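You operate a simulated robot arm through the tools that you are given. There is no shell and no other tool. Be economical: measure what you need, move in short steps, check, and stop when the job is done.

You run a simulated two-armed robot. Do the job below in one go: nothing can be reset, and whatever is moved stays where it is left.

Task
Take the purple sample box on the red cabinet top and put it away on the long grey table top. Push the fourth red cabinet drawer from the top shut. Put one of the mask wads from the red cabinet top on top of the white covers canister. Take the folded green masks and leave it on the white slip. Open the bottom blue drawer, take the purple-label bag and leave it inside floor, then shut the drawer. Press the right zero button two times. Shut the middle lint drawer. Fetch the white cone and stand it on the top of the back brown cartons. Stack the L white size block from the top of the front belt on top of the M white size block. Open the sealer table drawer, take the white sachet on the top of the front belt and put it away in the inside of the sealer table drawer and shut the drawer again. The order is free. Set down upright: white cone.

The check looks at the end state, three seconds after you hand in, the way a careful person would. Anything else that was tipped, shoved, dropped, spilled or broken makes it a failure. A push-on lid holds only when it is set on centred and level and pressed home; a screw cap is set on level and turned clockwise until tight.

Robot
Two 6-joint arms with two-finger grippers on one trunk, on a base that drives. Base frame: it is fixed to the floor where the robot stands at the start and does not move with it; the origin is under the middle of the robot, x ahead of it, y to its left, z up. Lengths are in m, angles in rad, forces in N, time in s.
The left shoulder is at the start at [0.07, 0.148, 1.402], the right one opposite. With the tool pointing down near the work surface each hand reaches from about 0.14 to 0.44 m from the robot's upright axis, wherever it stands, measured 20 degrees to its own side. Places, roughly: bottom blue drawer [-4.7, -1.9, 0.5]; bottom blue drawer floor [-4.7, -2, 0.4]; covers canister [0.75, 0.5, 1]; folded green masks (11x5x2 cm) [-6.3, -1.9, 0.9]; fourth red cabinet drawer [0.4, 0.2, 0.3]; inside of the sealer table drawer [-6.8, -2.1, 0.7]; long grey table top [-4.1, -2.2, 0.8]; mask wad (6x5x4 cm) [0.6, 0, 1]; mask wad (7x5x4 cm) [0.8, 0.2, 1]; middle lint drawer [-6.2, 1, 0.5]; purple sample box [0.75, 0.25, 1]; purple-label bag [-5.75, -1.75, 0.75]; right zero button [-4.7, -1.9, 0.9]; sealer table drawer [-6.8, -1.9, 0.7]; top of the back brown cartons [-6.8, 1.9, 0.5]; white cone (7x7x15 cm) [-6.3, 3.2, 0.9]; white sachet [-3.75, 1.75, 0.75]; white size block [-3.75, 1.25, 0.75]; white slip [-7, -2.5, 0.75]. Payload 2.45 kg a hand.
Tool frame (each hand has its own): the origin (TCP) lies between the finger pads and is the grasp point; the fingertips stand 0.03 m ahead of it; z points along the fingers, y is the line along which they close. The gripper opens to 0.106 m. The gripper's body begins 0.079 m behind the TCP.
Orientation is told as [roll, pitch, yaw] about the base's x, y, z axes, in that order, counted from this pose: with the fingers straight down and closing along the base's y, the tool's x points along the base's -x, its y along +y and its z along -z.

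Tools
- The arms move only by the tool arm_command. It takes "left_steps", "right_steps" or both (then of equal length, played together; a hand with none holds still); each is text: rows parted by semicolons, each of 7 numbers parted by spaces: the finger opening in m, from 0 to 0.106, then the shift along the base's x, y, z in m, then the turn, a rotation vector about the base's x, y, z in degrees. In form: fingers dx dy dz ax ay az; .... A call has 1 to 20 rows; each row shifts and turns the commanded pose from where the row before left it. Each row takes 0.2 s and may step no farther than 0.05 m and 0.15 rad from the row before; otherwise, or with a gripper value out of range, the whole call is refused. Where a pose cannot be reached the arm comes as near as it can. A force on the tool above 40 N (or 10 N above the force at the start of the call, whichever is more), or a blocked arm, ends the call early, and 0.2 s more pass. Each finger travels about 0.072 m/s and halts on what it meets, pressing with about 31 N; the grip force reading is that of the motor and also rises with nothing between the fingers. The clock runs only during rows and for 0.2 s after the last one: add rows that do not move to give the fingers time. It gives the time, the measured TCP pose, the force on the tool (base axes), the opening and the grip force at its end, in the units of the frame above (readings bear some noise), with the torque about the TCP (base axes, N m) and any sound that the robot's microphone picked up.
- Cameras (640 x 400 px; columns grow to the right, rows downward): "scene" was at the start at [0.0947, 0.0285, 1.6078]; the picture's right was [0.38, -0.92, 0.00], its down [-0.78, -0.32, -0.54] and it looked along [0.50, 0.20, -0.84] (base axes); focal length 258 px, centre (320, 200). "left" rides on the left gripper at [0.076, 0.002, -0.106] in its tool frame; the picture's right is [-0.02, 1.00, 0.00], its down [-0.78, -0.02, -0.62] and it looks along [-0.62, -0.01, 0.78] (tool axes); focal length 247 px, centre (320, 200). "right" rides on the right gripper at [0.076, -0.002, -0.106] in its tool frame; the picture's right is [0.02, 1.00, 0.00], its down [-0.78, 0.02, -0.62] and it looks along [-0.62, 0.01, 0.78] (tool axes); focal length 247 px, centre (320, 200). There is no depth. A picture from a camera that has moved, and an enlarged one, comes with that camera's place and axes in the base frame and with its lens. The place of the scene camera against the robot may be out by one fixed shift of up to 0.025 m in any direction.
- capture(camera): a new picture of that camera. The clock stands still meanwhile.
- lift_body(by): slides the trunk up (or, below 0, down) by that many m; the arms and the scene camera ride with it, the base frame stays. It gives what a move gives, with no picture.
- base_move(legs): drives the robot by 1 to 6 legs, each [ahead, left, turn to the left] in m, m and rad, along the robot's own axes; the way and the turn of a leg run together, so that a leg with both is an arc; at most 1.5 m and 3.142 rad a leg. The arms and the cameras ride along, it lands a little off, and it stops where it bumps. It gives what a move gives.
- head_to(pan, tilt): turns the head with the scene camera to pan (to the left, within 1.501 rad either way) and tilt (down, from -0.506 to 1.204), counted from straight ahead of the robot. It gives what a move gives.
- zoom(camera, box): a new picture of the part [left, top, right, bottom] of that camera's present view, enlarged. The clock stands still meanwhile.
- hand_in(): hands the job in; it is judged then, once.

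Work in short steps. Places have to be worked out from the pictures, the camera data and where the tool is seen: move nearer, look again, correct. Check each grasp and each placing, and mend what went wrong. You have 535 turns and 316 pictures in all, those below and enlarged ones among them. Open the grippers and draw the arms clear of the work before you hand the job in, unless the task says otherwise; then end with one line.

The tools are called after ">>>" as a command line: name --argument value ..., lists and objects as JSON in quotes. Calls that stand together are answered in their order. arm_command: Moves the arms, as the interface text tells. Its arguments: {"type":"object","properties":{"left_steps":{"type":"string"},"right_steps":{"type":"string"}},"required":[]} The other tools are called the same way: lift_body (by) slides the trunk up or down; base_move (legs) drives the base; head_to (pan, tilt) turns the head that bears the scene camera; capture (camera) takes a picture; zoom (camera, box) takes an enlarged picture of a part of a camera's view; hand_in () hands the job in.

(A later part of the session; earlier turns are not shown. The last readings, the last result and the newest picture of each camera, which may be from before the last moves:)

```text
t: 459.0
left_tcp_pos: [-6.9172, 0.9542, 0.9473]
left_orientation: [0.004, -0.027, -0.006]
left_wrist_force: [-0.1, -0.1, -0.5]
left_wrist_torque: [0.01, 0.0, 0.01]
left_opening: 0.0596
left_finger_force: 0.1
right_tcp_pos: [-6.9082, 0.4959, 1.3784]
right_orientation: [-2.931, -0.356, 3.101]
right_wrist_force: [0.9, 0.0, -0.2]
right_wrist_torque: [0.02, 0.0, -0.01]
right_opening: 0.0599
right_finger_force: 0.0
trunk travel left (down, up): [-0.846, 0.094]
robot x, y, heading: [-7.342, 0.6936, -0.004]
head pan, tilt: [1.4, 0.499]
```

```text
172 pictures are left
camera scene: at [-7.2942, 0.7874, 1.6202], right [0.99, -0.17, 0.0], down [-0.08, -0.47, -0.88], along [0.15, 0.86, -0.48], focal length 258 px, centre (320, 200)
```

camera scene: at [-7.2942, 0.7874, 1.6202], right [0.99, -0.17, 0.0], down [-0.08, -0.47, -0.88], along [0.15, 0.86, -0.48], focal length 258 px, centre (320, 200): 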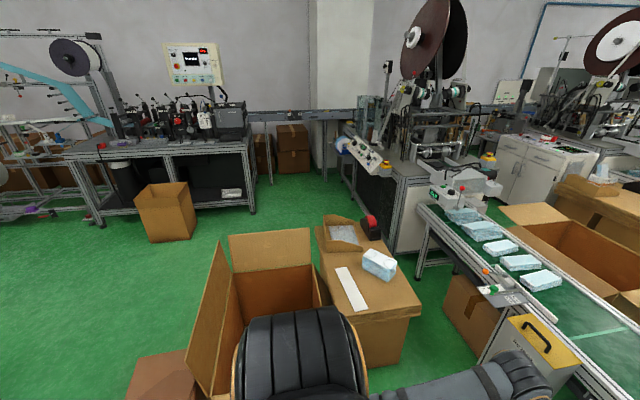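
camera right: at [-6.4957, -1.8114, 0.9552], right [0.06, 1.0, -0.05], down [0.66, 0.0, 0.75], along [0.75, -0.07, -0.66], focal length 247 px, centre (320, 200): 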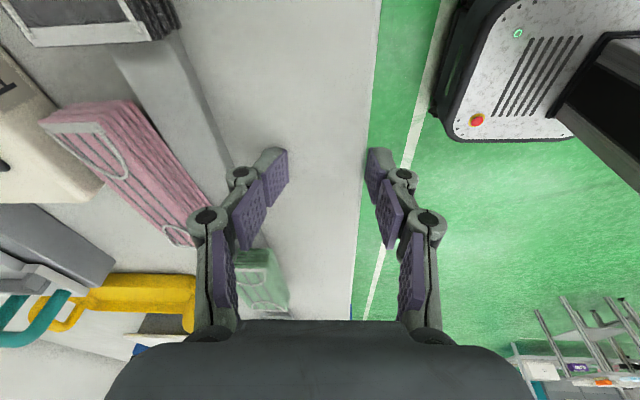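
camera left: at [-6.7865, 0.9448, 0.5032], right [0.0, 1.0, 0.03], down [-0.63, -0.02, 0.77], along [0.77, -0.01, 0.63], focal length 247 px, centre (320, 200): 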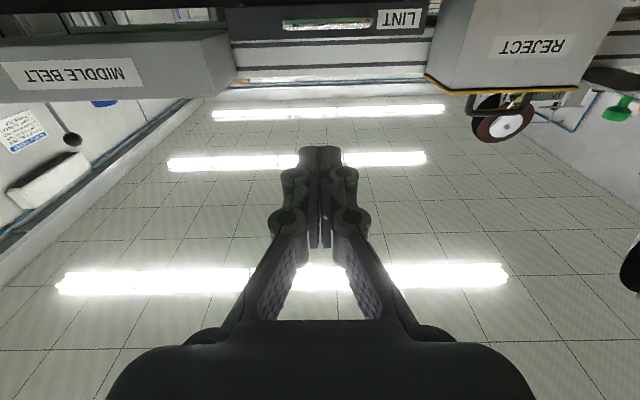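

>>> zoom --camera "scene" --box '[310, 80, 450, 170]'

>>> zoom --camera "scene" --box '[300, 200, 440, 330]'

```text
4.44 times, centred on (380, 125) of scene
camera zoom: at [-7.2942, 0.7874, 1.6202], right [0.99, -0.17, 0.0], down [-0.08, -0.47, -0.88], along [0.15, 0.86, -0.48], focal length 1148 px, centre (53, 533)
```

zoom: 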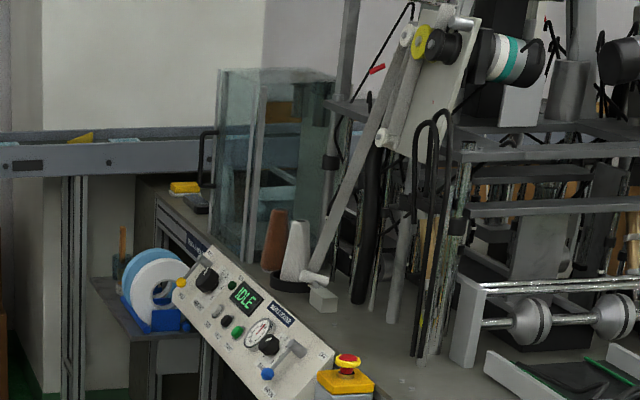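

```text
3.08 times, centred on (370, 265) of scene
camera zoom: at [-7.2942, 0.7874, 1.6202], right [0.99, -0.17, 0.0], down [-0.08, -0.47, -0.88], along [0.15, 0.86, -0.48], focal length 795 px, centre (166, 0)
```

zoom: 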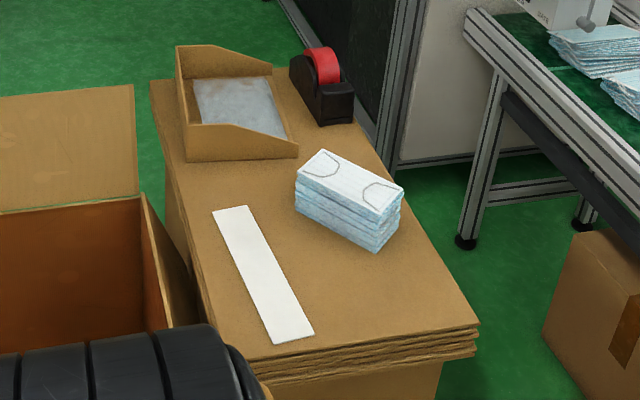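

Two cones: the white one stands right of a brown one. I need a path north; move west a little and look along the gap between the brown bundle and the red table.

>>> base_move --legs '[[-0.6, -0.3, 0]]'

>>> head_to --pan 1.5 --tilt 0.6

>>> capture --camera "scene"

```text
t: 462.7
left_tcp_pos: [-7.5221, 0.6582, 0.9476]
left_orientation: [0.004, -0.026, -0.012]
left_wrist_force: [0.5, -0.2, -0.2]
left_wrist_torque: [-0.01, 0.01, 0.0]
left_opening: 0.06
left_finger_force: 0.0
right_tcp_pos: [-7.5125, 0.1999, 1.3784]
right_orientation: [-2.933, -0.356, 3.094]
right_wrist_force: [-0.5, 0.4, 0.6]
right_wrist_torque: [0.04, 0.01, 0.01]
right_opening: 0.06
right_finger_force: 0.1
trunk travel left (down, up): [-0.846, 0.094]
robot x, y, heading: [-7.9445, 0.4037, -0.005]
head pan, tilt: [1.4, 0.499]
```

```text
t: 463.4
left_tcp_pos: [-7.5203, 0.6577, 0.9482]
left_orientation: [0.005, -0.028, -0.013]
left_wrist_force: [-0.7, 0.3, -0.2]
left_wrist_torque: [0.01, -0.02, -0.01]
left_opening: 0.0601
left_finger_force: 0.0
right_tcp_pos: [-7.5126, 0.199, 1.3784]
right_orientation: [-2.932, -0.357, 3.093]
right_wrist_force: [-0.8, -0.3, -0.2]
right_wrist_torque: [-0.01, 0.0, 0.04]
right_opening: 0.0599
right_finger_force: 0.1
trunk travel left (down, up): [-0.846, 0.094]
robot x, y, heading: [-7.9479, 0.4026, -0.008]
head pan, tilt: [1.499, 0.6]
```

```text
169 pictures are left
camera scene: at [-7.9085, 0.4904, 1.6112], right [1.0, -0.08, 0.0], down [-0.04, -0.56, -0.83], along [0.07, 0.82, -0.56], focal length 258 px, centre (320, 200)
```

scene: 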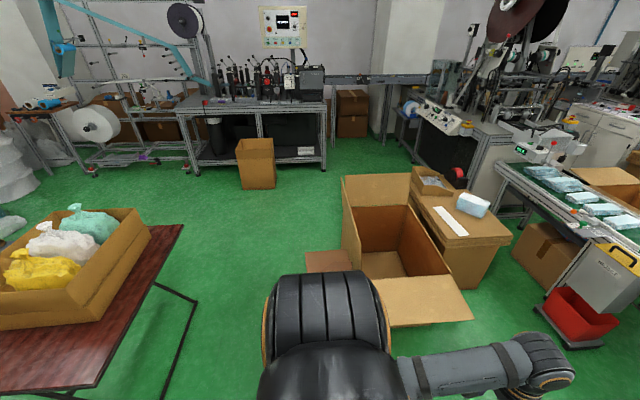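

The path exists but is narrow: between the white table's leg (-8.37,0.51), the brown bundle (x>-7.9) and the red table edge (-8.52). I go facing +x in small legs and check.

>>> base_move --legs '[[-0.1, 0.29, 0.006]]'

>>> head_to --pan 1.0 --tilt 1.1

>>> capture --camera "scene"

>>> head_to --pan 1.5 --tilt 1.1

>>> capture --camera "scene"

```text
t: 465.4
left_tcp_pos: [-7.6214, 0.9496, 0.948]
left_orientation: [0.007, -0.026, -0.007]
left_wrist_force: [0.0, -0.5, 0.1]
left_wrist_torque: [0.01, -0.01, -0.02]
left_opening: 0.0598
left_finger_force: 0.1
right_tcp_pos: [-7.6094, 0.4923, 1.3783]
right_orientation: [-2.931, -0.356, 3.1]
right_wrist_force: [0.1, 0.1, 0.4]
right_wrist_torque: [-0.02, 0.01, 0.01]
right_opening: 0.06
right_finger_force: 0.0
trunk travel left (down, up): [-0.846, 0.094]
robot x, y, heading: [-8.0453, 0.6929, -0.001]
head pan, tilt: [1.499, 0.6]
```

```text
t: 466.4
left_tcp_pos: [-7.6203, 0.9513, 0.948]
left_orientation: [0.004, -0.028, -0.008]
left_wrist_force: [-0.2, -0.6, -0.9]
left_wrist_torque: [0.0, 0.0, 0.0]
left_opening: 0.0599
left_finger_force: 0.1
right_tcp_pos: [-7.611, 0.4945, 1.3773]
right_orientation: [-2.93, -0.356, 3.099]
right_wrist_force: [-0.5, -0.5, 0.3]
right_wrist_torque: [0.0, 0.01, 0.03]
right_opening: 0.0601
right_finger_force: 0.2
trunk travel left (down, up): [-0.846, 0.094]
robot x, y, heading: [-8.0463, 0.6952, -0.0]
head pan, tilt: [1.0, 1.1]
```

```text
168 pictures are left
camera scene: at [-7.9796, 0.7489, 1.5725], right [0.84, -0.54, 0.0], down [-0.48, -0.75, -0.45], along [0.25, 0.38, -0.89], focal length 258 px, centre (320, 200)
```

scene: 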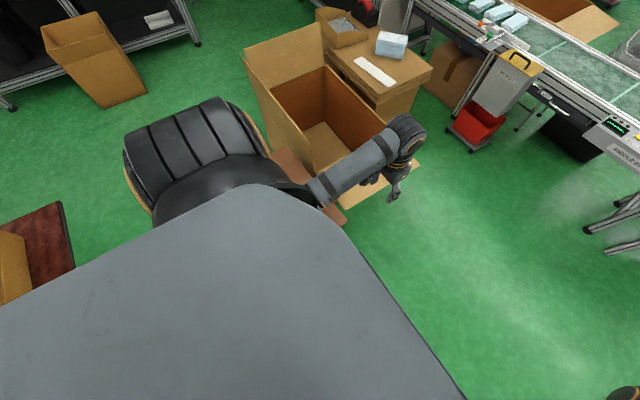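

```text
t: 467.3
left_tcp_pos: [-7.6215, 0.9514, 0.9477]
left_orientation: [0.004, -0.029, -0.007]
left_wrist_force: [-0.3, 0.2, -0.1]
left_wrist_torque: [0.04, 0.02, 0.01]
left_opening: 0.0603
left_finger_force: 0.1
right_tcp_pos: [-7.6115, 0.4941, 1.3772]
right_orientation: [-2.932, -0.357, 3.098]
right_wrist_force: [0.2, -0.5, -0.6]
right_wrist_torque: [0.02, -0.01, 0.02]
right_opening: 0.0599
right_finger_force: 0.1
trunk travel left (down, up): [-0.846, 0.094]
robot x, y, heading: [-8.044, 0.695, -0.001]
head pan, tilt: [1.499, 1.1]
```

```text
167 pictures are left
camera scene: at [-8.009, 0.7589, 1.5725], right [1.0, -0.07, 0.0], down [-0.07, -0.89, -0.45], along [0.03, 0.45, -0.89], focal length 258 px, centre (320, 200)
```

scene: 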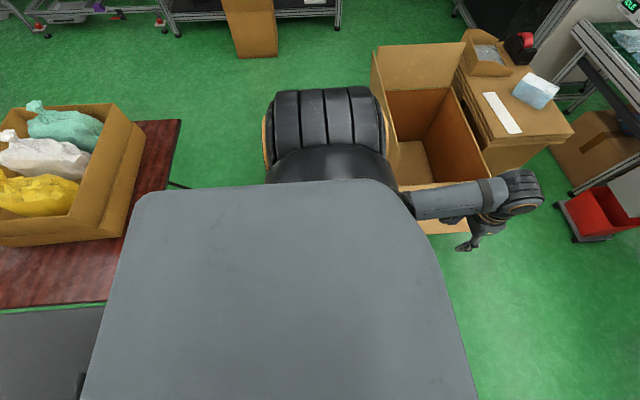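

Proceed with the next small leg to (-8.23,0.95) and then straight north.

>>> base_move --legs '[[-0.19, 0.26, 0]]'

>>> base_move --legs '[[0, 0.6, 0]]'

>>> capture --camera "scene"

```text
t: 469.5
left_tcp_pos: [-7.8104, 1.2119, 0.9473]
left_orientation: [0.006, -0.026, -0.008]
left_wrist_force: [0.5, -0.4, 0.9]
left_wrist_torque: [0.0, 0.0, 0.0]
left_opening: 0.06
left_finger_force: 0.1
right_tcp_pos: [-7.7994, 0.7536, 1.3767]
right_orientation: [-2.931, -0.356, 3.1]
right_wrist_force: [0.4, 0.2, -0.4]
right_wrist_torque: [-0.06, 0.03, -0.01]
right_opening: 0.0601
right_finger_force: 0.0
trunk travel left (down, up): [-0.846, 0.094]
robot x, y, heading: [-8.2322, 0.9511, 0.003]
head pan, tilt: [1.499, 1.1]
```

```text
t: 472.8
left_tcp_pos: [-7.8124, 1.8113, 0.9481]
left_orientation: [0.004, -0.028, -0.003]
left_wrist_force: [-0.4, -0.2, 0.3]
left_wrist_torque: [0.0, -0.01, 0.02]
left_opening: 0.0602
left_finger_force: 0.0
right_tcp_pos: [-7.7999, 1.3541, 1.3779]
right_orientation: [-2.932, -0.355, 3.103]
right_wrist_force: [1.1, -0.6, 0.6]
right_wrist_torque: [0.0, 0.0, -0.01]
right_opening: 0.0601
right_finger_force: 0.1
trunk travel left (down, up): [-0.846, 0.094]
robot x, y, heading: [-8.2336, 1.5512, 0.004]
head pan, tilt: [1.499, 1.1]
```

```text
166 pictures are left
camera scene: at [-8.1993, 1.6162, 1.5725], right [1.0, -0.07, 0.0], down [-0.06, -0.89, -0.45], along [0.03, 0.45, -0.89], focal length 258 px, centre (320, 200)
```

scene: 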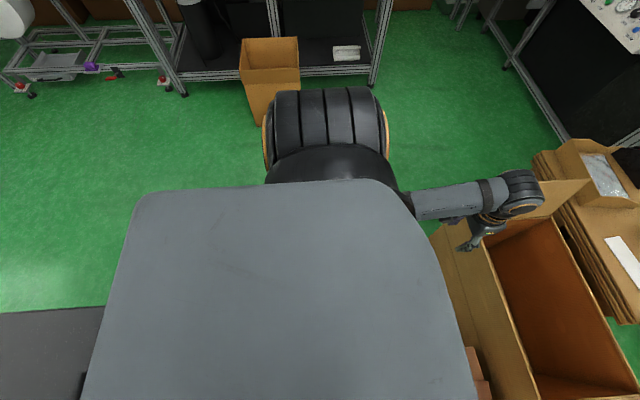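

Passed without contact. Continue north to y≈2.6, then east.

>>> base_move --legs '[[0, 1.03, 0], [0.85, 0, 0]]'

>>> head_to --pan 0.3 --tilt 0.6

>>> capture --camera "scene"

```text
t: 482.3
left_tcp_pos: [-6.9627, 2.8408, 0.9484]
left_orientation: [0.004, -0.028, -0.004]
left_wrist_force: [0.5, -0.3, -0.2]
left_wrist_torque: [0.02, 0.04, 0.01]
left_opening: 0.06
left_finger_force: 0.0
right_tcp_pos: [-6.95, 2.3836, 1.3778]
right_orientation: [-2.931, -0.356, 3.102]
right_wrist_force: [0.1, 0.1, 0.0]
right_wrist_torque: [-0.03, -0.01, -0.05]
right_opening: 0.06
right_finger_force: 0.0
trunk travel left (down, up): [-0.846, 0.094]
robot x, y, heading: [-7.3796, 2.5802, -0.003]
head pan, tilt: [1.499, 1.1]
```

```text
t: 483.7
left_tcp_pos: [-6.9624, 2.8411, 0.9479]
left_orientation: [0.004, -0.029, -0.004]
left_wrist_force: [0.1, -0.2, 0.7]
left_wrist_torque: [0.0, 0.02, 0.02]
left_opening: 0.0599
left_finger_force: 0.0
right_tcp_pos: [-6.9497, 2.3845, 1.3766]
right_orientation: [-2.932, -0.357, 3.104]
right_wrist_force: [-0.8, 0.5, 0.7]
right_wrist_torque: [-0.03, 0.01, -0.01]
right_opening: 0.0599
right_finger_force: 0.1
trunk travel left (down, up): [-0.846, 0.094]
robot x, y, heading: [-7.383, 2.5837, -0.001]
head pan, tilt: [0.3, 0.6]
```

```text
165 pictures are left
camera scene: at [-7.2691, 2.6098, 1.6111], right [0.3, -0.95, 0.0], down [-0.54, -0.17, -0.82], along [0.79, 0.25, -0.57], focal length 258 px, centre (320, 200)
```

scene: 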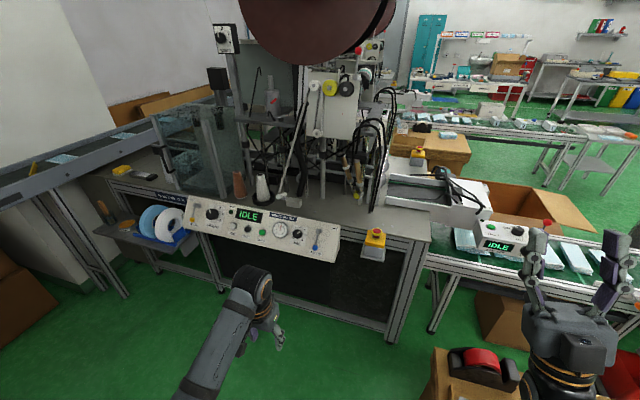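

The white cone stands at ≈(-6.33,3.2), brown one to its left. Raise, approach to (-7.03,2.93), and look with the left wrist camera.

>>> lift_body --by 0.09

>>> arm_command --left_steps "0.08 0.01 0 0.03 0 0 0; 0.08 0.01 0 0.03 0 0 0; 0.08 0 0 0 0 0 0"

>>> base_move --legs '[[0.35, 0.36, 0]]'

>>> capture --camera "left"

>>> capture --camera "scene"

```text
t: 484.9
left_tcp_pos: [-6.9626, 2.841, 1.0378]
left_orientation: [0.003, -0.026, -0.004]
left_wrist_force: [1.0, 0.3, 0.1]
left_wrist_torque: [0.02, 0.02, -0.02]
left_opening: 0.0603
left_finger_force: 0.1
right_tcp_pos: [-6.9484, 2.384, 1.4669]
right_orientation: [-2.933, -0.357, 3.101]
right_wrist_force: [-0.1, 0.3, 0.3]
right_wrist_torque: [0.02, 0.0, 0.01]
right_opening: 0.0599
right_finger_force: 0.1
trunk travel left (down, up): [-0.936, 0.004]
robot x, y, heading: [-7.3848, 2.5796, 0.003]
head pan, tilt: [0.3, 0.6]
```

```text
t: 485.7
left_tcp_pos: [-6.9403, 2.8471, 1.0836]
left_orientation: [0.001, -0.032, -0.005]
left_wrist_force: [0.2, -0.6, -0.8]
left_wrist_torque: [-0.01, -0.03, -0.03]
left_opening: 0.0803
left_finger_force: 0.1
left hand out of reach, approached as far as the arm can: row 2
right_tcp_pos: [-6.9501, 2.3837, 1.4692]
right_orientation: [-2.933, -0.356, 3.103]
right_wrist_force: [0.7, -0.9, 0.1]
right_wrist_torque: [0.0, 0.03, 0.03]
right_opening: 0.0603
right_finger_force: 0.1
trunk travel left (down, up): [-0.936, 0.004]
robot x, y, heading: [-7.3841, 2.5792, 0.001]
head pan, tilt: [0.3, 0.6]
```

```text
t: 488.7
left_tcp_pos: [-6.5926, 3.209, 1.0831]
left_orientation: [0.002, -0.031, -0.006]
left_wrist_force: [0.3, -1.2, 0.3]
left_wrist_torque: [0.01, -0.03, 0.03]
left_opening: 0.0799
left_finger_force: 0.0
right_tcp_pos: [-6.6025, 2.7436, 1.4675]
right_orientation: [-2.932, -0.356, 3.1]
right_wrist_force: [-0.2, -0.2, 0.0]
right_wrist_torque: [-0.01, -0.01, 0.0]
right_opening: 0.0598
right_finger_force: 0.1
trunk travel left (down, up): [-0.936, 0.004]
robot x, y, heading: [-7.0361, 2.9436, -0.0]
head pan, tilt: [0.3, 0.6]
```

```text
164 pictures are left
camera left: at [-6.6723, 3.2103, 1.1872], right [0.03, 1.0, 0.0], down [0.76, -0.02, 0.65], along [0.65, -0.01, -0.76], focal length 247 px, centre (320, 200)
```

left: 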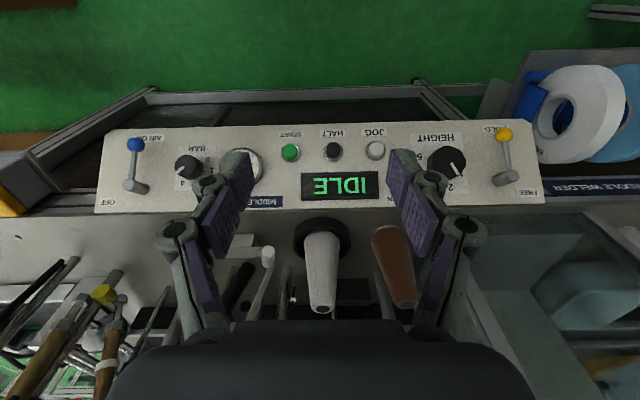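

```text
163 pictures are left
camera scene: at [-6.922, 2.9712, 1.7012], right [0.29, -0.96, 0.0], down [-0.54, -0.17, -0.83], along [0.79, 0.24, -0.56], focal length 258 px, centre (320, 200)
```

scene: 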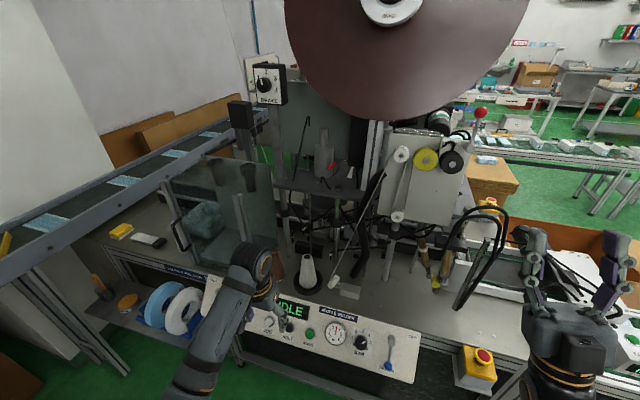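

Cone base ≈(-6.30,3.207), top z≈1.0. Drive 0.17 ahead and extend the hand over it (tips stay above 1.04).

>>> base_move --legs '[[0.17, 0, 0]]'

>>> arm_command --left_steps "0.08 0.04 0 0.0 0 0 0; 0.08 0.03 0 0.0 0 0 0; 0.08 0 0 0 0 0 0"

>>> capture --camera "left"

```text
t: 490.1
left_tcp_pos: [-6.4234, 3.2078, 1.0841]
left_orientation: [0.002, -0.032, -0.005]
left_wrist_force: [0.5, 0.3, 0.0]
left_wrist_torque: [-0.01, -0.02, 0.03]
left_opening: 0.08
left_finger_force: 0.2
right_tcp_pos: [-6.4359, 2.7442, 1.4693]
right_orientation: [-2.932, -0.352, 3.099]
right_wrist_force: [-0.1, -0.2, -0.4]
right_wrist_torque: [-0.04, 0.01, -0.02]
right_opening: 0.0603
right_finger_force: 0.1
trunk travel left (down, up): [-0.936, 0.004]
robot x, y, heading: [-6.8665, 2.9485, -0.003]
head pan, tilt: [0.3, 0.6]
```

```text
t: 490.9
left_tcp_pos: [-6.3509, 3.2079, 1.0835]
left_orientation: [0.002, -0.031, -0.007]
left_wrist_force: [-0.3, 0.3, -0.1]
left_wrist_torque: [-0.02, 0.0, 0.0]
left_opening: 0.0797
left_finger_force: 0.1
right_tcp_pos: [-6.4332, 2.7465, 1.4673]
right_orientation: [-2.93, -0.354, 3.102]
right_wrist_force: [-0.6, -0.3, -0.2]
right_wrist_torque: [0.01, 0.02, -0.01]
right_opening: 0.0603
right_finger_force: 0.0
trunk travel left (down, up): [-0.936, 0.004]
robot x, y, heading: [-6.8677, 2.9433, 0.003]
head pan, tilt: [0.3, 0.6]
```

```text
162 pictures are left
camera left: at [-6.4306, 3.2106, 1.1865], right [0.03, 1.0, 0.0], down [0.76, -0.02, 0.65], along [0.65, -0.02, -0.76], focal length 247 px, centre (320, 200)
```

left: 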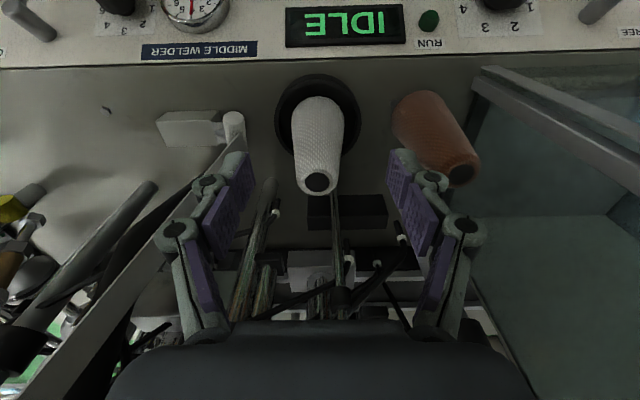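

Cone at (-6.306,3.204), base z 0.872, top z 1.019. Align and lower the trunk by 0.128 so the fingers straddle it.

>>> arm_command --left_steps "0.08 0.025 -0.002 0 0 1.7 0; 0.08 0.02 -0.002 0 0 0 0; 0.08 0 0 0 0 0 0"

>>> lift_body --by -0.06

>>> capture --camera "left"

```text
t: 491.7
left_tcp_pos: [-6.3061, 3.2031, 1.0831]
left_orientation: [0.003, -0.002, -0.006]
left_wrist_force: [0.0, 0.9, 0.4]
left_wrist_torque: [0.0, 0.0, -0.03]
left_opening: 0.0799
left_finger_force: 0.0
right_tcp_pos: [-6.4335, 2.7444, 1.4681]
right_orientation: [-2.934, -0.354, 3.1]
right_wrist_force: [0.4, 0.3, 0.3]
right_wrist_torque: [0.01, 0.05, 0.02]
right_opening: 0.0601
right_finger_force: 0.0
trunk travel left (down, up): [-0.936, 0.004]
robot x, y, heading: [-6.8687, 2.943, 0.001]
head pan, tilt: [0.3, 0.6]
```

```text
t: 492.7
left_tcp_pos: [-6.3061, 3.2028, 1.0228]
left_orientation: [0.001, -0.002, -0.008]
left_wrist_force: [-0.4, 0.6, -0.1]
left_wrist_torque: [-0.04, -0.02, -0.01]
left_opening: 0.0798
left_finger_force: 0.0
right_tcp_pos: [-6.4307, 2.7464, 1.4085]
right_orientation: [-2.934, -0.358, 3.1]
right_wrist_force: [-0.5, 0.2, 0.0]
right_wrist_torque: [0.0, 0.01, 0.0]
right_opening: 0.0603
right_finger_force: 0.0
trunk travel left (down, up): [-0.876, 0.064]
robot x, y, heading: [-6.8689, 2.9389, 0.001]
head pan, tilt: [0.3, 0.6]
```

```text
161 pictures are left
camera left: at [-6.3827, 3.2058, 1.129], right [0.03, 1.0, 0.0], down [0.78, -0.02, 0.62], along [0.62, -0.02, -0.78], focal length 247 px, centre (320, 200)
```

left: 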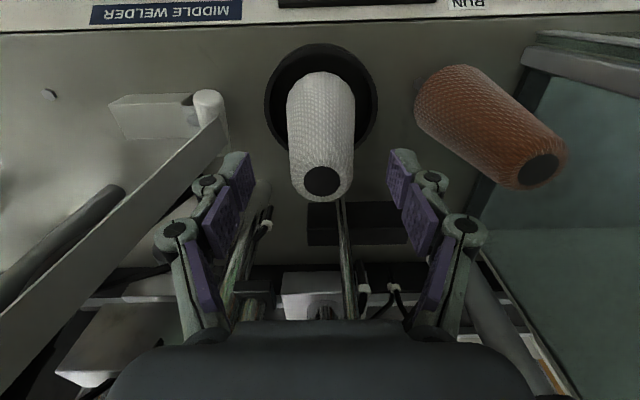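

Centred; neighbours are about 4 cm from the fingers. Lower 0.066 and grip.

>>> lift_body --by -0.066

>>> arm_command --left_steps "0.06 0 0 0 0 0 0; 0.04 0 0 0 0 0 0; 0.03 0 0 0 0 0 0; 0.03 0 0 0 0 0 0; 0.03 0 0 0 0 0 0"

>>> capture --camera "left"

```text
t: 493.8
left_tcp_pos: [-6.3057, 3.2033, 0.9583]
left_orientation: [0.002, -0.002, -0.008]
left_wrist_force: [0.6, -0.2, 0.4]
left_wrist_torque: [0.0, -0.03, -0.02]
left_opening: 0.0799
left_finger_force: 0.0
right_tcp_pos: [-6.4317, 2.7445, 1.3419]
right_orientation: [-2.933, -0.355, 3.101]
right_wrist_force: [0.0, 0.2, -0.2]
right_wrist_torque: [0.0, -0.03, -0.03]
right_opening: 0.06
right_finger_force: 0.1
trunk travel left (down, up): [-0.81, 0.13]
robot x, y, heading: [-6.8651, 2.944, 0.003]
head pan, tilt: [0.3, 0.6]
```

```text
t: 495.0
left_tcp_pos: [-6.3052, 3.2029, 0.9566]
left_orientation: [0.003, -0.002, -0.007]
left_wrist_force: [1.1, 1.6, 4.0]
left_wrist_torque: [0.15, -0.09, 0.01]
left_opening: 0.055
left_finger_force: 30.8
right_tcp_pos: [-6.433, 2.7456, 1.3423]
right_orientation: [-2.934, -0.357, 3.101]
right_wrist_force: [-0.6, -0.3, -0.7]
right_wrist_torque: [-0.02, 0.02, 0.02]
right_opening: 0.0603
right_finger_force: 0.1
trunk travel left (down, up): [-0.81, 0.13]
robot x, y, heading: [-6.8624, 2.9439, -0.0]
head pan, tilt: [0.3, 0.6]
```

```text
160 pictures are left
camera left: at [-6.3827, 3.206, 1.0632], right [0.03, 1.0, 0.0], down [0.78, -0.02, 0.62], along [0.62, -0.02, -0.78], focal length 247 px, centre (320, 200)
```

left: 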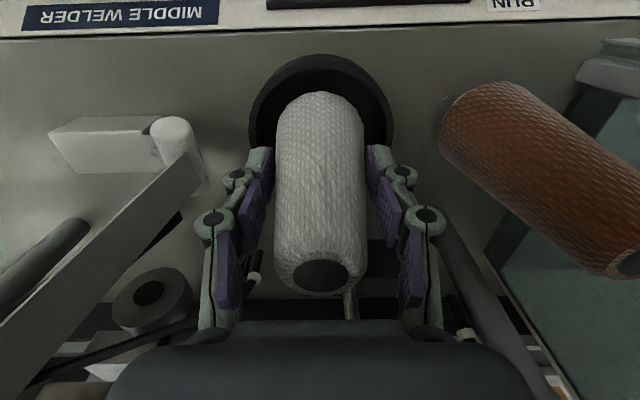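

Cone gripped (0.055). Lift straight up with the trunk and check.

>>> lift_body --by 0.12

>>> capture --camera "left"

>>> capture --camera "scene"

```text
t: 496.5
left_tcp_pos: [-6.3048, 3.2038, 1.0759]
left_orientation: [0.001, -0.001, -0.006]
left_wrist_force: [0.2, 0.2, -1.6]
left_wrist_torque: [0.0, 0.04, 0.0]
left_opening: 0.0548
left_finger_force: 31.6
right_tcp_pos: [-6.4314, 2.7456, 1.4609]
right_orientation: [-2.934, -0.357, 3.1]
right_wrist_force: [0.0, 0.1, -0.8]
right_wrist_torque: [-0.01, 0.01, 0.03]
right_opening: 0.0601
right_finger_force: 0.2
trunk travel left (down, up): [-0.93, 0.01]
robot x, y, heading: [-6.8653, 2.9455, -0.005]
head pan, tilt: [0.3, 0.6]
```

```text
159 pictures are left
camera left: at [-6.3822, 3.206, 1.1826], right [0.03, 1.0, 0.0], down [0.78, -0.02, 0.62], along [0.62, -0.02, -0.78], focal length 247 px, centre (320, 200)
```

left: 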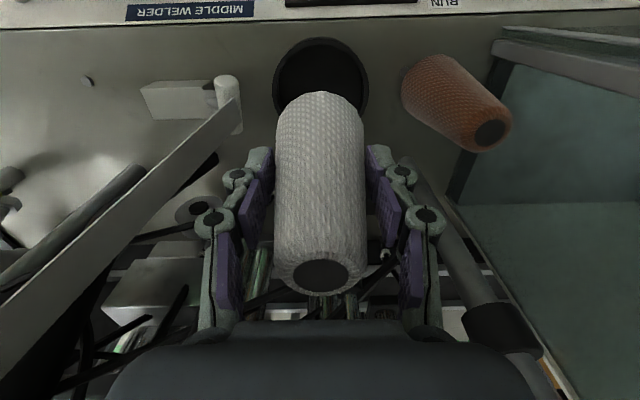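

```text
158 pictures are left
camera scene: at [-6.75, 2.9725, 1.695], right [0.29, -0.96, 0.0], down [-0.54, -0.17, -0.82], along [0.79, 0.24, -0.57], focal length 258 px, centre (320, 200)
```

scene: 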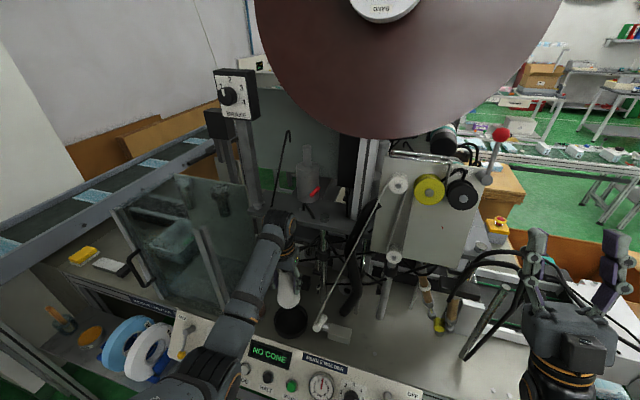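

The display says “NO CONE”; it is lifted clear. Back off, turn to face -y, and go to the north side of the carton stack.

>>> base_move --legs '[[-0.4, 0, 0], [0, 0, -1.57]]'

>>> head_to --pan 0.1 --tilt 0.9

>>> capture --camera "scene"

```text
t: 502.8
left_tcp_pos: [-7.0132, 2.3811, 1.0766]
left_orientation: [0.001, -0.001, -1.591]
left_wrist_force: [-1.2, 0.3, -2.5]
left_wrist_torque: [0.03, 0.02, 0.01]
left_opening: 0.055
left_finger_force: 30.6
right_tcp_pos: [-7.4704, 2.5143, 1.4614]
right_orientation: [-2.932, -0.356, 1.516]
right_wrist_force: [0.3, -0.1, -0.2]
right_wrist_torque: [0.02, 0.02, 0.02]
right_opening: 0.06
right_finger_force: 0.0
trunk travel left (down, up): [-0.93, 0.01]
robot x, y, heading: [-7.2685, 2.9479, -1.586]
head pan, tilt: [0.3, 0.6]
```

```text
t: 503.6
left_tcp_pos: [-7.0138, 2.3826, 1.0777]
left_orientation: [0.001, 0.0, -1.591]
left_wrist_force: [0.2, 0.3, -2.4]
left_wrist_torque: [-0.02, -0.02, 0.01]
left_opening: 0.0548
left_finger_force: 31.2
right_tcp_pos: [-7.4707, 2.5138, 1.4612]
right_orientation: [-2.932, -0.357, 1.516]
right_wrist_force: [1.0, -0.1, -0.2]
right_wrist_torque: [-0.01, 0.01, -0.02]
right_opening: 0.0602
right_finger_force: 0.2
trunk travel left (down, up): [-0.93, 0.01]
robot x, y, heading: [-7.268, 2.947, -1.585]
head pan, tilt: [0.099, 0.901]
```

```text
157 pictures are left
camera scene: at [-7.2793, 2.8215, 1.6703], right [-1.0, -0.09, 0.0], down [-0.07, 0.78, -0.62], along [0.05, -0.62, -0.78], focal length 258 px, centre (320, 200)
```

scene: 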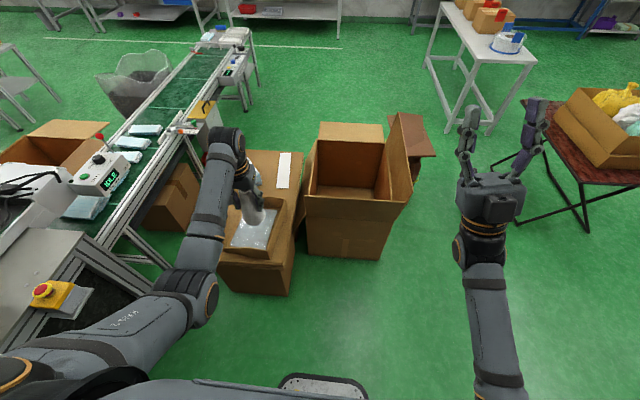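

>>> base_move --legs '[[0.26, 0.28, 0]]'

>>> capture --camera "left"

>>> capture --camera "scene"

```text
t: 506.0
left_tcp_pos: [-6.7361, 2.1213, 1.0786]
left_orientation: [0.003, -0.001, -1.586]
left_wrist_force: [0.2, -0.3, -2.2]
left_wrist_torque: [-0.05, 0.0, -0.04]
left_opening: 0.0548
left_finger_force: 31.1
right_tcp_pos: [-7.1933, 2.2537, 1.4629]
right_orientation: [-2.932, -0.354, 1.52]
right_wrist_force: [0.5, 0.2, 0.2]
right_wrist_torque: [0.02, 0.02, -0.01]
right_opening: 0.0599
right_finger_force: 0.0
trunk travel left (down, up): [-0.93, 0.01]
robot x, y, heading: [-6.9909, 2.6857, -1.582]
head pan, tilt: [0.099, 0.901]
```

```text
156 pictures are left
camera left: at [-6.7346, 2.1994, 1.1835], right [1.0, -0.04, 0.0], down [-0.03, -0.78, 0.62], along [-0.02, -0.62, -0.78], focal length 247 px, centre (320, 200)
```

left: 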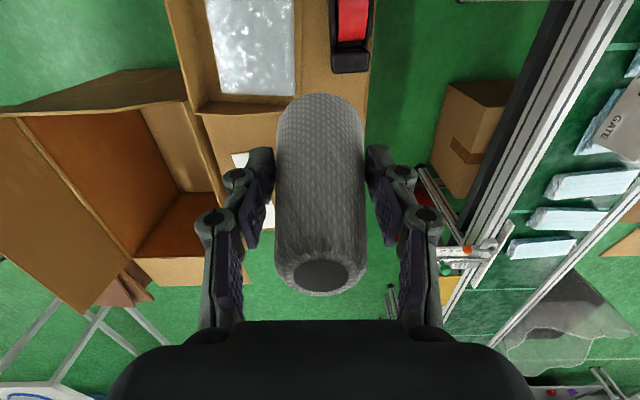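

```text
155 pictures are left
camera scene: at [-7.0041, 2.5615, 1.6704], right [-1.0, -0.09, 0.0], down [-0.07, 0.78, -0.62], along [0.06, -0.62, -0.78], focal length 258 px, centre (320, 200)
```

scene: 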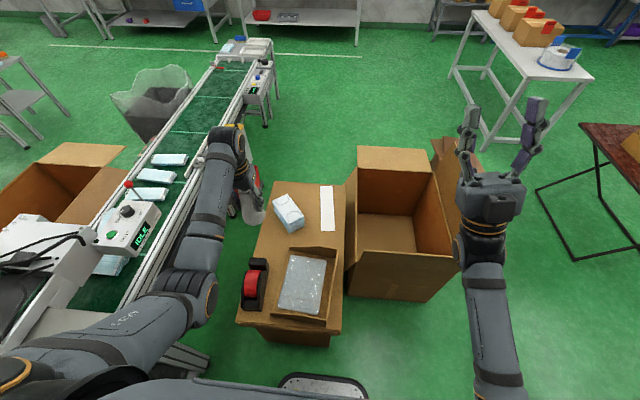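

>>> zoom --camera "scene" --box '[220, 160, 380, 350]'

```text
2.11 times, centred on (300, 255) of scene
camera zoom: at [-7.0041, 2.5615, 1.6704], right [-1.0, -0.09, 0.0], down [-0.07, 0.78, -0.62], along [0.06, -0.62, -0.78], focal length 544 px, centre (362, 84)
```

zoom: 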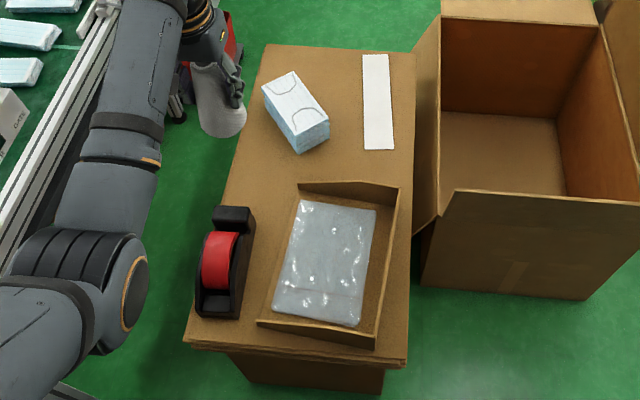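

From the north the free spot ((-6.70,1.95), between pack and tape) is reachable if I turn slightly right so the left shoulder leads. Reposition.

>>> base_move --legs '[[0.04, 0.085, 0], [0, 0, -0.288]]'

>>> arm_command --left_steps "0.03 0.01 -0.03 0 0 0 0; 0.03 0.01 -0.03 0 0 0 0; 0.03 0 0 0 0 0 0"

```text
t: 508.1
left_tcp_pos: [-6.8211, 2.0308, 1.0754]
left_orientation: [0.0, -0.001, -1.876]
left_wrist_force: [-0.5, -0.8, -3.2]
left_wrist_torque: [0.07, 0.01, 0.0]
left_opening: 0.0545
left_finger_force: 30.9
right_tcp_pos: [-7.2192, 2.2861, 1.4617]
right_orientation: [-2.931, -0.356, 1.231]
right_wrist_force: [0.4, 0.5, -1.1]
right_wrist_torque: [-0.03, -0.02, 0.0]
right_opening: 0.0601
right_finger_force: 0.1
trunk travel left (down, up): [-0.93, 0.01]
robot x, y, heading: [-6.9032, 2.6407, -1.871]
head pan, tilt: [0.099, 0.901]
```

```text
t: 508.9
left_tcp_pos: [-6.8026, 1.9717, 1.0781]
left_orientation: [0.003, -0.001, -1.877]
left_wrist_force: [-0.1, 0.0, -1.8]
left_wrist_torque: [0.01, -0.01, -0.01]
left_opening: 0.0548
left_finger_force: 30.5
right_tcp_pos: [-7.2208, 2.2884, 1.4611]
right_orientation: [-2.932, -0.356, 1.23]
right_wrist_force: [0.3, 0.2, 0.7]
right_wrist_torque: [0.03, 0.0, 0.0]
right_opening: 0.0601
right_finger_force: 0.0
trunk travel left (down, up): [-0.93, 0.01]
robot x, y, heading: [-6.9035, 2.6424, -1.873]
head pan, tilt: [0.099, 0.901]
```

>>> arm_command --left_steps "0.03 0.035 -0.008 0 0 0 0; 0.03 0.035 -0.008 0 0 0 0; 0.03 0.03 -0.006 0 0 0 0; 0.03 0 0 0 0 0 0"

>>> lift_body --by -0.3

>>> capture --camera "left"

>>> capture --camera "scene"

```text
t: 509.9
left_tcp_pos: [-6.7026, 1.9483, 1.0765]
left_orientation: [0.001, 0.0, -1.876]
left_wrist_force: [0.0, -0.4, -2.6]
left_wrist_torque: [0.05, 0.03, -0.01]
left_opening: 0.0548
left_finger_force: 31.1
right_tcp_pos: [-7.2216, 2.2863, 1.4621]
right_orientation: [-2.933, -0.355, 1.231]
right_wrist_force: [0.7, -0.6, -0.4]
right_wrist_torque: [0.02, 0.01, 0.0]
right_opening: 0.0601
right_finger_force: 0.1
trunk travel left (down, up): [-0.93, 0.01]
robot x, y, heading: [-6.9052, 2.6418, -1.876]
head pan, tilt: [0.099, 0.901]
```

```text
t: 512.9
left_tcp_pos: [-6.702, 1.9496, 0.7776]
left_orientation: [0.003, 0.0, -1.876]
left_wrist_force: [-0.5, 0.5, -2.8]
left_wrist_torque: [0.04, 0.0, 0.0]
left_opening: 0.0545
left_finger_force: 30.8
right_tcp_pos: [-7.2211, 2.2875, 1.1619]
right_orientation: [-2.932, -0.354, 1.231]
right_wrist_force: [-0.1, 0.1, 0.7]
right_wrist_torque: [0.01, -0.02, 0.02]
right_opening: 0.06
right_finger_force: 0.1
trunk travel left (down, up): [-0.63, 0.31]
robot x, y, heading: [-6.9104, 2.6429, -1.874]
head pan, tilt: [0.099, 0.901]
```

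```text
153 pictures are left
camera left: at [-6.6785, 2.0225, 0.8826], right [0.95, -0.32, 0.0], down [-0.25, -0.74, 0.62], along [-0.2, -0.59, -0.78], focal length 247 px, centre (320, 200)
```

left: 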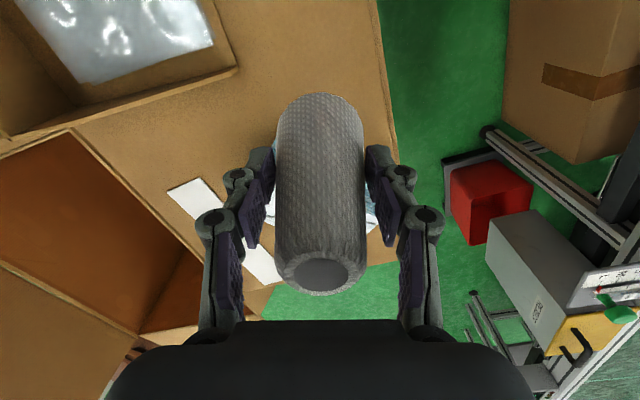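

```text
152 pictures are left
camera scene: at [-6.9535, 2.5224, 1.3703], right [-0.98, 0.2, 0.0], down [0.16, 0.77, -0.62], along [-0.12, -0.61, -0.78], focal length 258 px, centre (320, 200)
```

scene: 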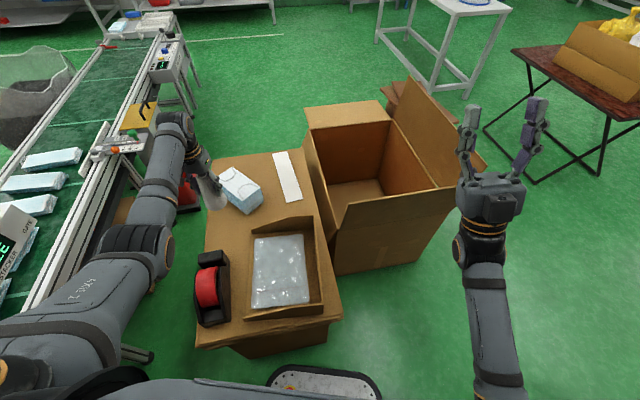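

The landing point below the cone is free carton top (tray 12 cm, edge 9 cm away). Lower further.

>>> lift_body --by -0.14

>>> capture --camera "left"

>>> capture --camera "scene"

```text
t: 514.6
left_tcp_pos: [-6.7026, 1.9496, 0.644]
left_orientation: [0.008, -0.012, -1.876]
left_wrist_force: [1.6, -0.7, 28.2]
left_wrist_torque: [0.2, 0.13, -0.01]
left_opening: 0.0547
left_finger_force: 31.0
right_tcp_pos: [-7.2221, 2.2911, 1.0242]
right_orientation: [-2.934, -0.352, 1.233]
right_wrist_force: [0.0, 0.3, -0.2]
right_wrist_torque: [0.01, 0.03, 0.03]
right_opening: 0.06
right_finger_force: 0.0
trunk travel left (down, up): [-0.49, 0.45]
robot x, y, heading: [-6.904, 2.6458, -1.872]
head pan, tilt: [0.099, 0.901]
```

```text
151 pictures are left
camera left: at [-6.6788, 2.0242, 0.7486], right [0.95, -0.32, 0.01], down [-0.25, -0.73, 0.63], along [-0.2, -0.6, -0.78], focal length 247 px, centre (320, 200)
```

left: 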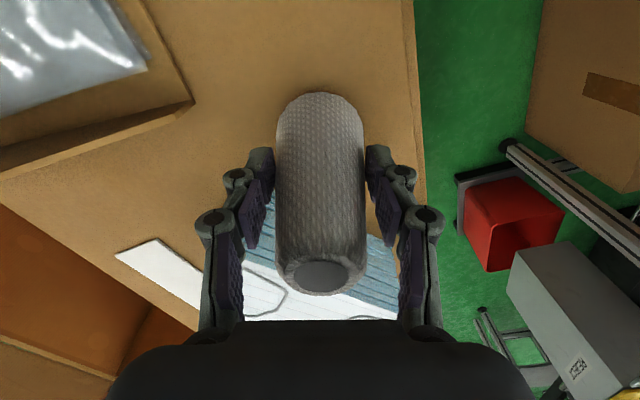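

```text
150 pictures are left
camera scene: at [-6.9545, 2.5275, 1.2313], right [-0.98, 0.2, 0.0], down [0.16, 0.77, -0.62], along [-0.12, -0.61, -0.78], focal length 258 px, centre (320, 200)
```

scene: 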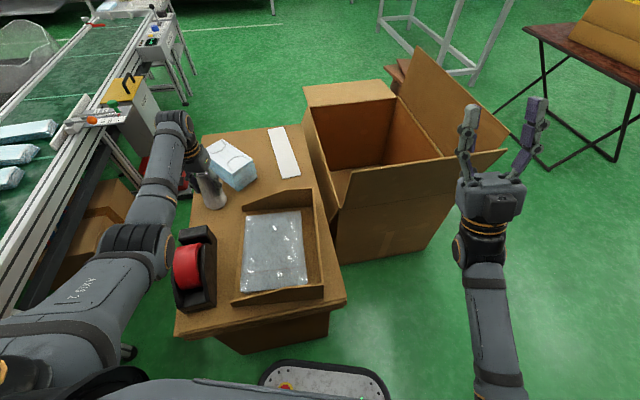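

The cone stands on the carton (28 N contact). Relieve a little, then open.

>>> arm_command --left_steps "0.03 0 0 0.004 0 0 0; 0.03 0 0 0 0 0 0"

>>> zoom --camera "scene" --box '[160, 120, 300, 230]'

```text
t: 515.2
left_tcp_pos: [-6.7028, 1.9488, 0.6437]
left_orientation: [0.005, -0.007, -1.877]
left_wrist_force: [4.1, -7.3, 21.5]
left_wrist_torque: [-0.96, -0.13, 0.13]
left_opening: 0.0546
left_finger_force: 31.1
right_tcp_pos: [-7.2211, 2.2898, 1.0217]
right_orientation: [-2.934, -0.352, 1.233]
right_wrist_force: [-0.6, 0.2, -0.2]
right_wrist_torque: [-0.02, 0.0, 0.03]
right_opening: 0.0599
right_finger_force: 0.1
trunk travel left (down, up): [-0.49, 0.45]
robot x, y, heading: [-6.9061, 2.644, -1.871]
head pan, tilt: [0.099, 0.901]
```

```text
3.64 times, centred on (230, 175) of scene
camera zoom: at [-6.9541, 2.5254, 1.2306], right [-0.98, 0.2, 0.0], down [0.16, 0.77, -0.62], along [-0.12, -0.61, -0.78], focal length 940 px, centre (647, 291)
```

zoom: 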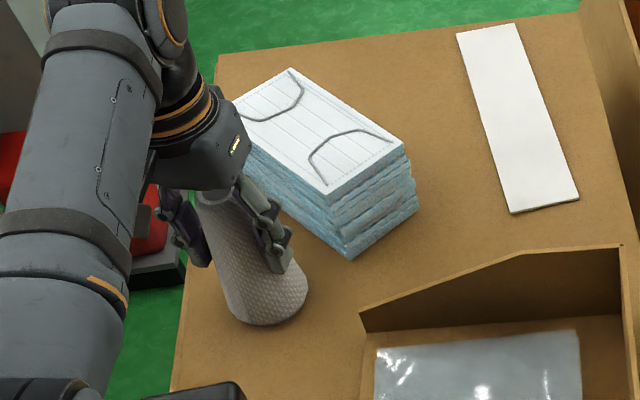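

>>> arm_command --left_steps "0.03 0 0.001 0.004 0 0 0; 0.03 0 0 0.002 0 0 0; 0.03 0 0 0 0 0 0"

```text
t: 516.0
left_tcp_pos: [-6.7033, 1.9517, 0.6452]
left_orientation: [0.003, 0.004, -1.877]
left_wrist_force: [-0.2, -1.3, -2.8]
left_wrist_torque: [0.04, -0.01, 0.03]
left_opening: 0.0546
left_finger_force: 31.2
right_tcp_pos: [-7.2221, 2.2871, 1.021]
right_orientation: [-2.931, -0.356, 1.23]
right_wrist_force: [-0.3, 0.8, -0.4]
right_wrist_torque: [-0.01, 0.0, -0.01]
right_opening: 0.0601
right_finger_force: 0.0
trunk travel left (down, up): [-0.49, 0.45]
robot x, y, heading: [-6.9065, 2.6416, -1.869]
head pan, tilt: [0.099, 0.901]
```

>>> arm_command --left_steps "0.03 0 0 -0.003 0 0 0; 0.058 0 0 0 0 0 0; 0.064 0 0 0 0 0 0; 0.075 0 0 0 0 0 0; 0.08 0 0 0 0 0 0; 0.08 0 0 0 0 0 0"

>>> lift_body --by 0.15

>>> capture --camera "left"

>>> capture --camera "scene"

```text
t: 517.4
left_tcp_pos: [-6.7021, 1.9505, 0.6433]
left_orientation: [0.0, -0.001, -1.877]
left_wrist_force: [-0.5, 0.6, 0.0]
left_wrist_torque: [-0.02, -0.01, 0.04]
left_opening: 0.0803
left_finger_force: 0.1
right_tcp_pos: [-7.2221, 2.2873, 1.0222]
right_orientation: [-2.932, -0.355, 1.23]
right_wrist_force: [-0.1, 0.3, 0.0]
right_wrist_torque: [0.02, 0.02, 0.0]
right_opening: 0.0599
right_finger_force: 0.0
trunk travel left (down, up): [-0.49, 0.45]
robot x, y, heading: [-6.9028, 2.6427, -1.871]
head pan, tilt: [0.099, 0.901]
```

```text
t: 519.1
left_tcp_pos: [-6.703, 1.9502, 0.7939]
left_orientation: [0.002, 0.001, -1.876]
left_wrist_force: [-0.2, 0.6, -0.9]
left_wrist_torque: [-0.02, 0.02, 0.02]
left_opening: 0.0801
left_finger_force: 0.1
right_tcp_pos: [-7.2215, 2.2872, 1.1718]
right_orientation: [-2.934, -0.355, 1.23]
right_wrist_force: [-0.4, -0.5, -0.3]
right_wrist_torque: [-0.01, -0.01, 0.05]
right_opening: 0.0599
right_finger_force: 0.0
trunk travel left (down, up): [-0.64, 0.3]
robot x, y, heading: [-6.9031, 2.6422, -1.869]
head pan, tilt: [0.099, 0.901]
```

```text
148 pictures are left
camera left: at [-6.679, 2.0235, 0.8996], right [0.95, -0.32, 0.0], down [-0.25, -0.74, 0.62], along [-0.2, -0.59, -0.78], focal length 247 px, centre (320, 200)
```

left: 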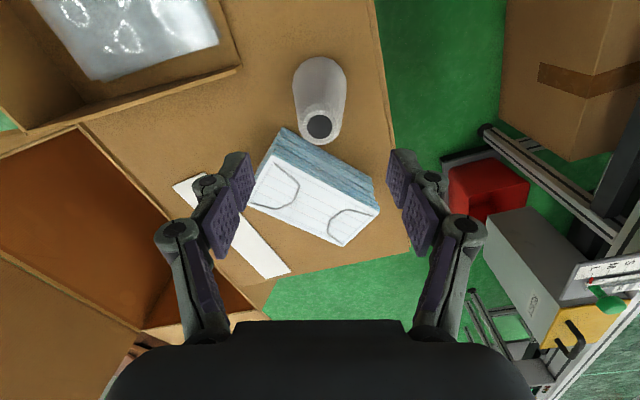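

```text
147 pictures are left
camera scene: at [-6.9536, 2.5226, 1.3802], right [-0.98, 0.2, 0.0], down [0.16, 0.77, -0.62], along [-0.12, -0.61, -0.78], focal length 258 px, centre (320, 200)
```

scene: 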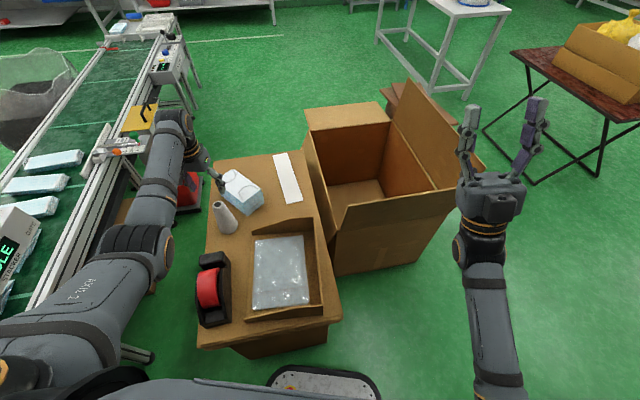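

The cone stands upright and alone. Raise, retract, and drive back the same way.

>>> lift_body --by 0.28

>>> arm_command --left_steps "0.06 -0.03 0.02 0 0 0 0; 0.06 -0.03 0.02 0 0 0 0; 0.06 -0.03 0.03 0 0 0 0; 0.06 0 0 0 0 0 0"

>>> base_move --legs '[[-0.187, -0.445, 0], [0, 0, 1.87]]'

```text
t: 522.0
left_tcp_pos: [-6.7018, 1.9501, 1.0732]
left_orientation: [0.004, -0.001, -1.877]
left_wrist_force: [-1.0, -0.4, -0.1]
left_wrist_torque: [0.02, 0.0, 0.03]
left_opening: 0.0805
left_finger_force: 0.0
right_tcp_pos: [-7.2216, 2.2867, 1.4514]
right_orientation: [-2.932, -0.355, 1.229]
right_wrist_force: [-0.1, 0.0, 0.7]
right_wrist_torque: [-0.02, -0.01, -0.01]
right_opening: 0.0602
right_finger_force: 0.0
trunk travel left (down, up): [-0.92, 0.02]
robot x, y, heading: [-6.8996, 2.643, -1.872]
head pan, tilt: [0.099, 0.901]
```

```text
t: 523.0
left_tcp_pos: [-6.7929, 2.0191, 1.0752]
left_orientation: [0.003, 0.001, -1.876]
left_wrist_force: [0.3, 0.7, -0.1]
left_wrist_torque: [0.01, 0.01, 0.0]
left_opening: 0.0599
left_finger_force: 0.0
right_tcp_pos: [-7.2212, 2.2877, 1.4524]
right_orientation: [-2.933, -0.355, 1.231]
right_wrist_force: [1.0, 1.1, 0.8]
right_wrist_torque: [-0.01, 0.01, 0.01]
right_opening: 0.0599
right_finger_force: 0.1
trunk travel left (down, up): [-0.92, 0.02]
robot x, y, heading: [-6.904, 2.6427, -1.869]
head pan, tilt: [0.099, 0.901]
```

```text
t: 530.3
left_tcp_pos: [-6.7081, 3.2353, 1.0746]
left_orientation: [0.004, -0.002, -0.022]
left_wrist_force: [0.7, -0.8, -0.2]
left_wrist_torque: [-0.01, 0.0, -0.02]
left_opening: 0.06
left_finger_force: 0.0
right_tcp_pos: [-6.8453, 2.7479, 1.4519]
right_orientation: [-2.932, -0.357, 3.085]
right_wrist_force: [0.3, 0.2, 0.5]
right_wrist_torque: [0.01, 0.01, 0.01]
right_opening: 0.06
right_finger_force: 0.2
trunk travel left (down, up): [-0.92, 0.02]
robot x, y, heading: [-7.2723, 2.9574, -0.017]
head pan, tilt: [0.099, 0.901]
```

>>> base_move --legs '[[-0.97, -0.34, 0.017]]'

>>> base_move --legs '[[0, -1.0, 0]]'

```text
t: 535.6
left_tcp_pos: [-7.6911, 2.9155, 1.0747]
left_orientation: [0.003, 0.0, -0.001]
left_wrist_force: [0.0, -0.5, -0.1]
left_wrist_torque: [-0.03, 0.0, 0.01]
left_opening: 0.0599
left_finger_force: 0.1
right_tcp_pos: [-7.8184, 2.4274, 1.4519]
right_orientation: [-2.933, -0.357, 3.104]
right_wrist_force: [-0.5, -0.5, -0.8]
right_wrist_torque: [0.01, -0.01, 0.03]
right_opening: 0.0602
right_finger_force: 0.1
trunk travel left (down, up): [-0.92, 0.02]
robot x, y, heading: [-8.2559, 2.6229, -0.001]
head pan, tilt: [0.099, 0.901]
```

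```text
t: 540.8
left_tcp_pos: [-7.6887, 1.9215, 1.0735]
left_orientation: [0.002, -0.002, 0.0]
left_wrist_force: [-0.6, 0.2, 0.2]
left_wrist_torque: [0.0, 0.0, -0.03]
left_opening: 0.06
left_finger_force: 0.0
right_tcp_pos: [-7.8158, 1.4326, 1.4522]
right_orientation: [-2.931, -0.354, 3.106]
right_wrist_force: [0.6, -0.4, 0.3]
right_wrist_torque: [0.0, 0.02, 0.02]
right_opening: 0.0603
right_finger_force: 0.0
trunk travel left (down, up): [-0.92, 0.02]
robot x, y, heading: [-8.2513, 1.6269, 0.003]
head pan, tilt: [0.099, 0.901]
```

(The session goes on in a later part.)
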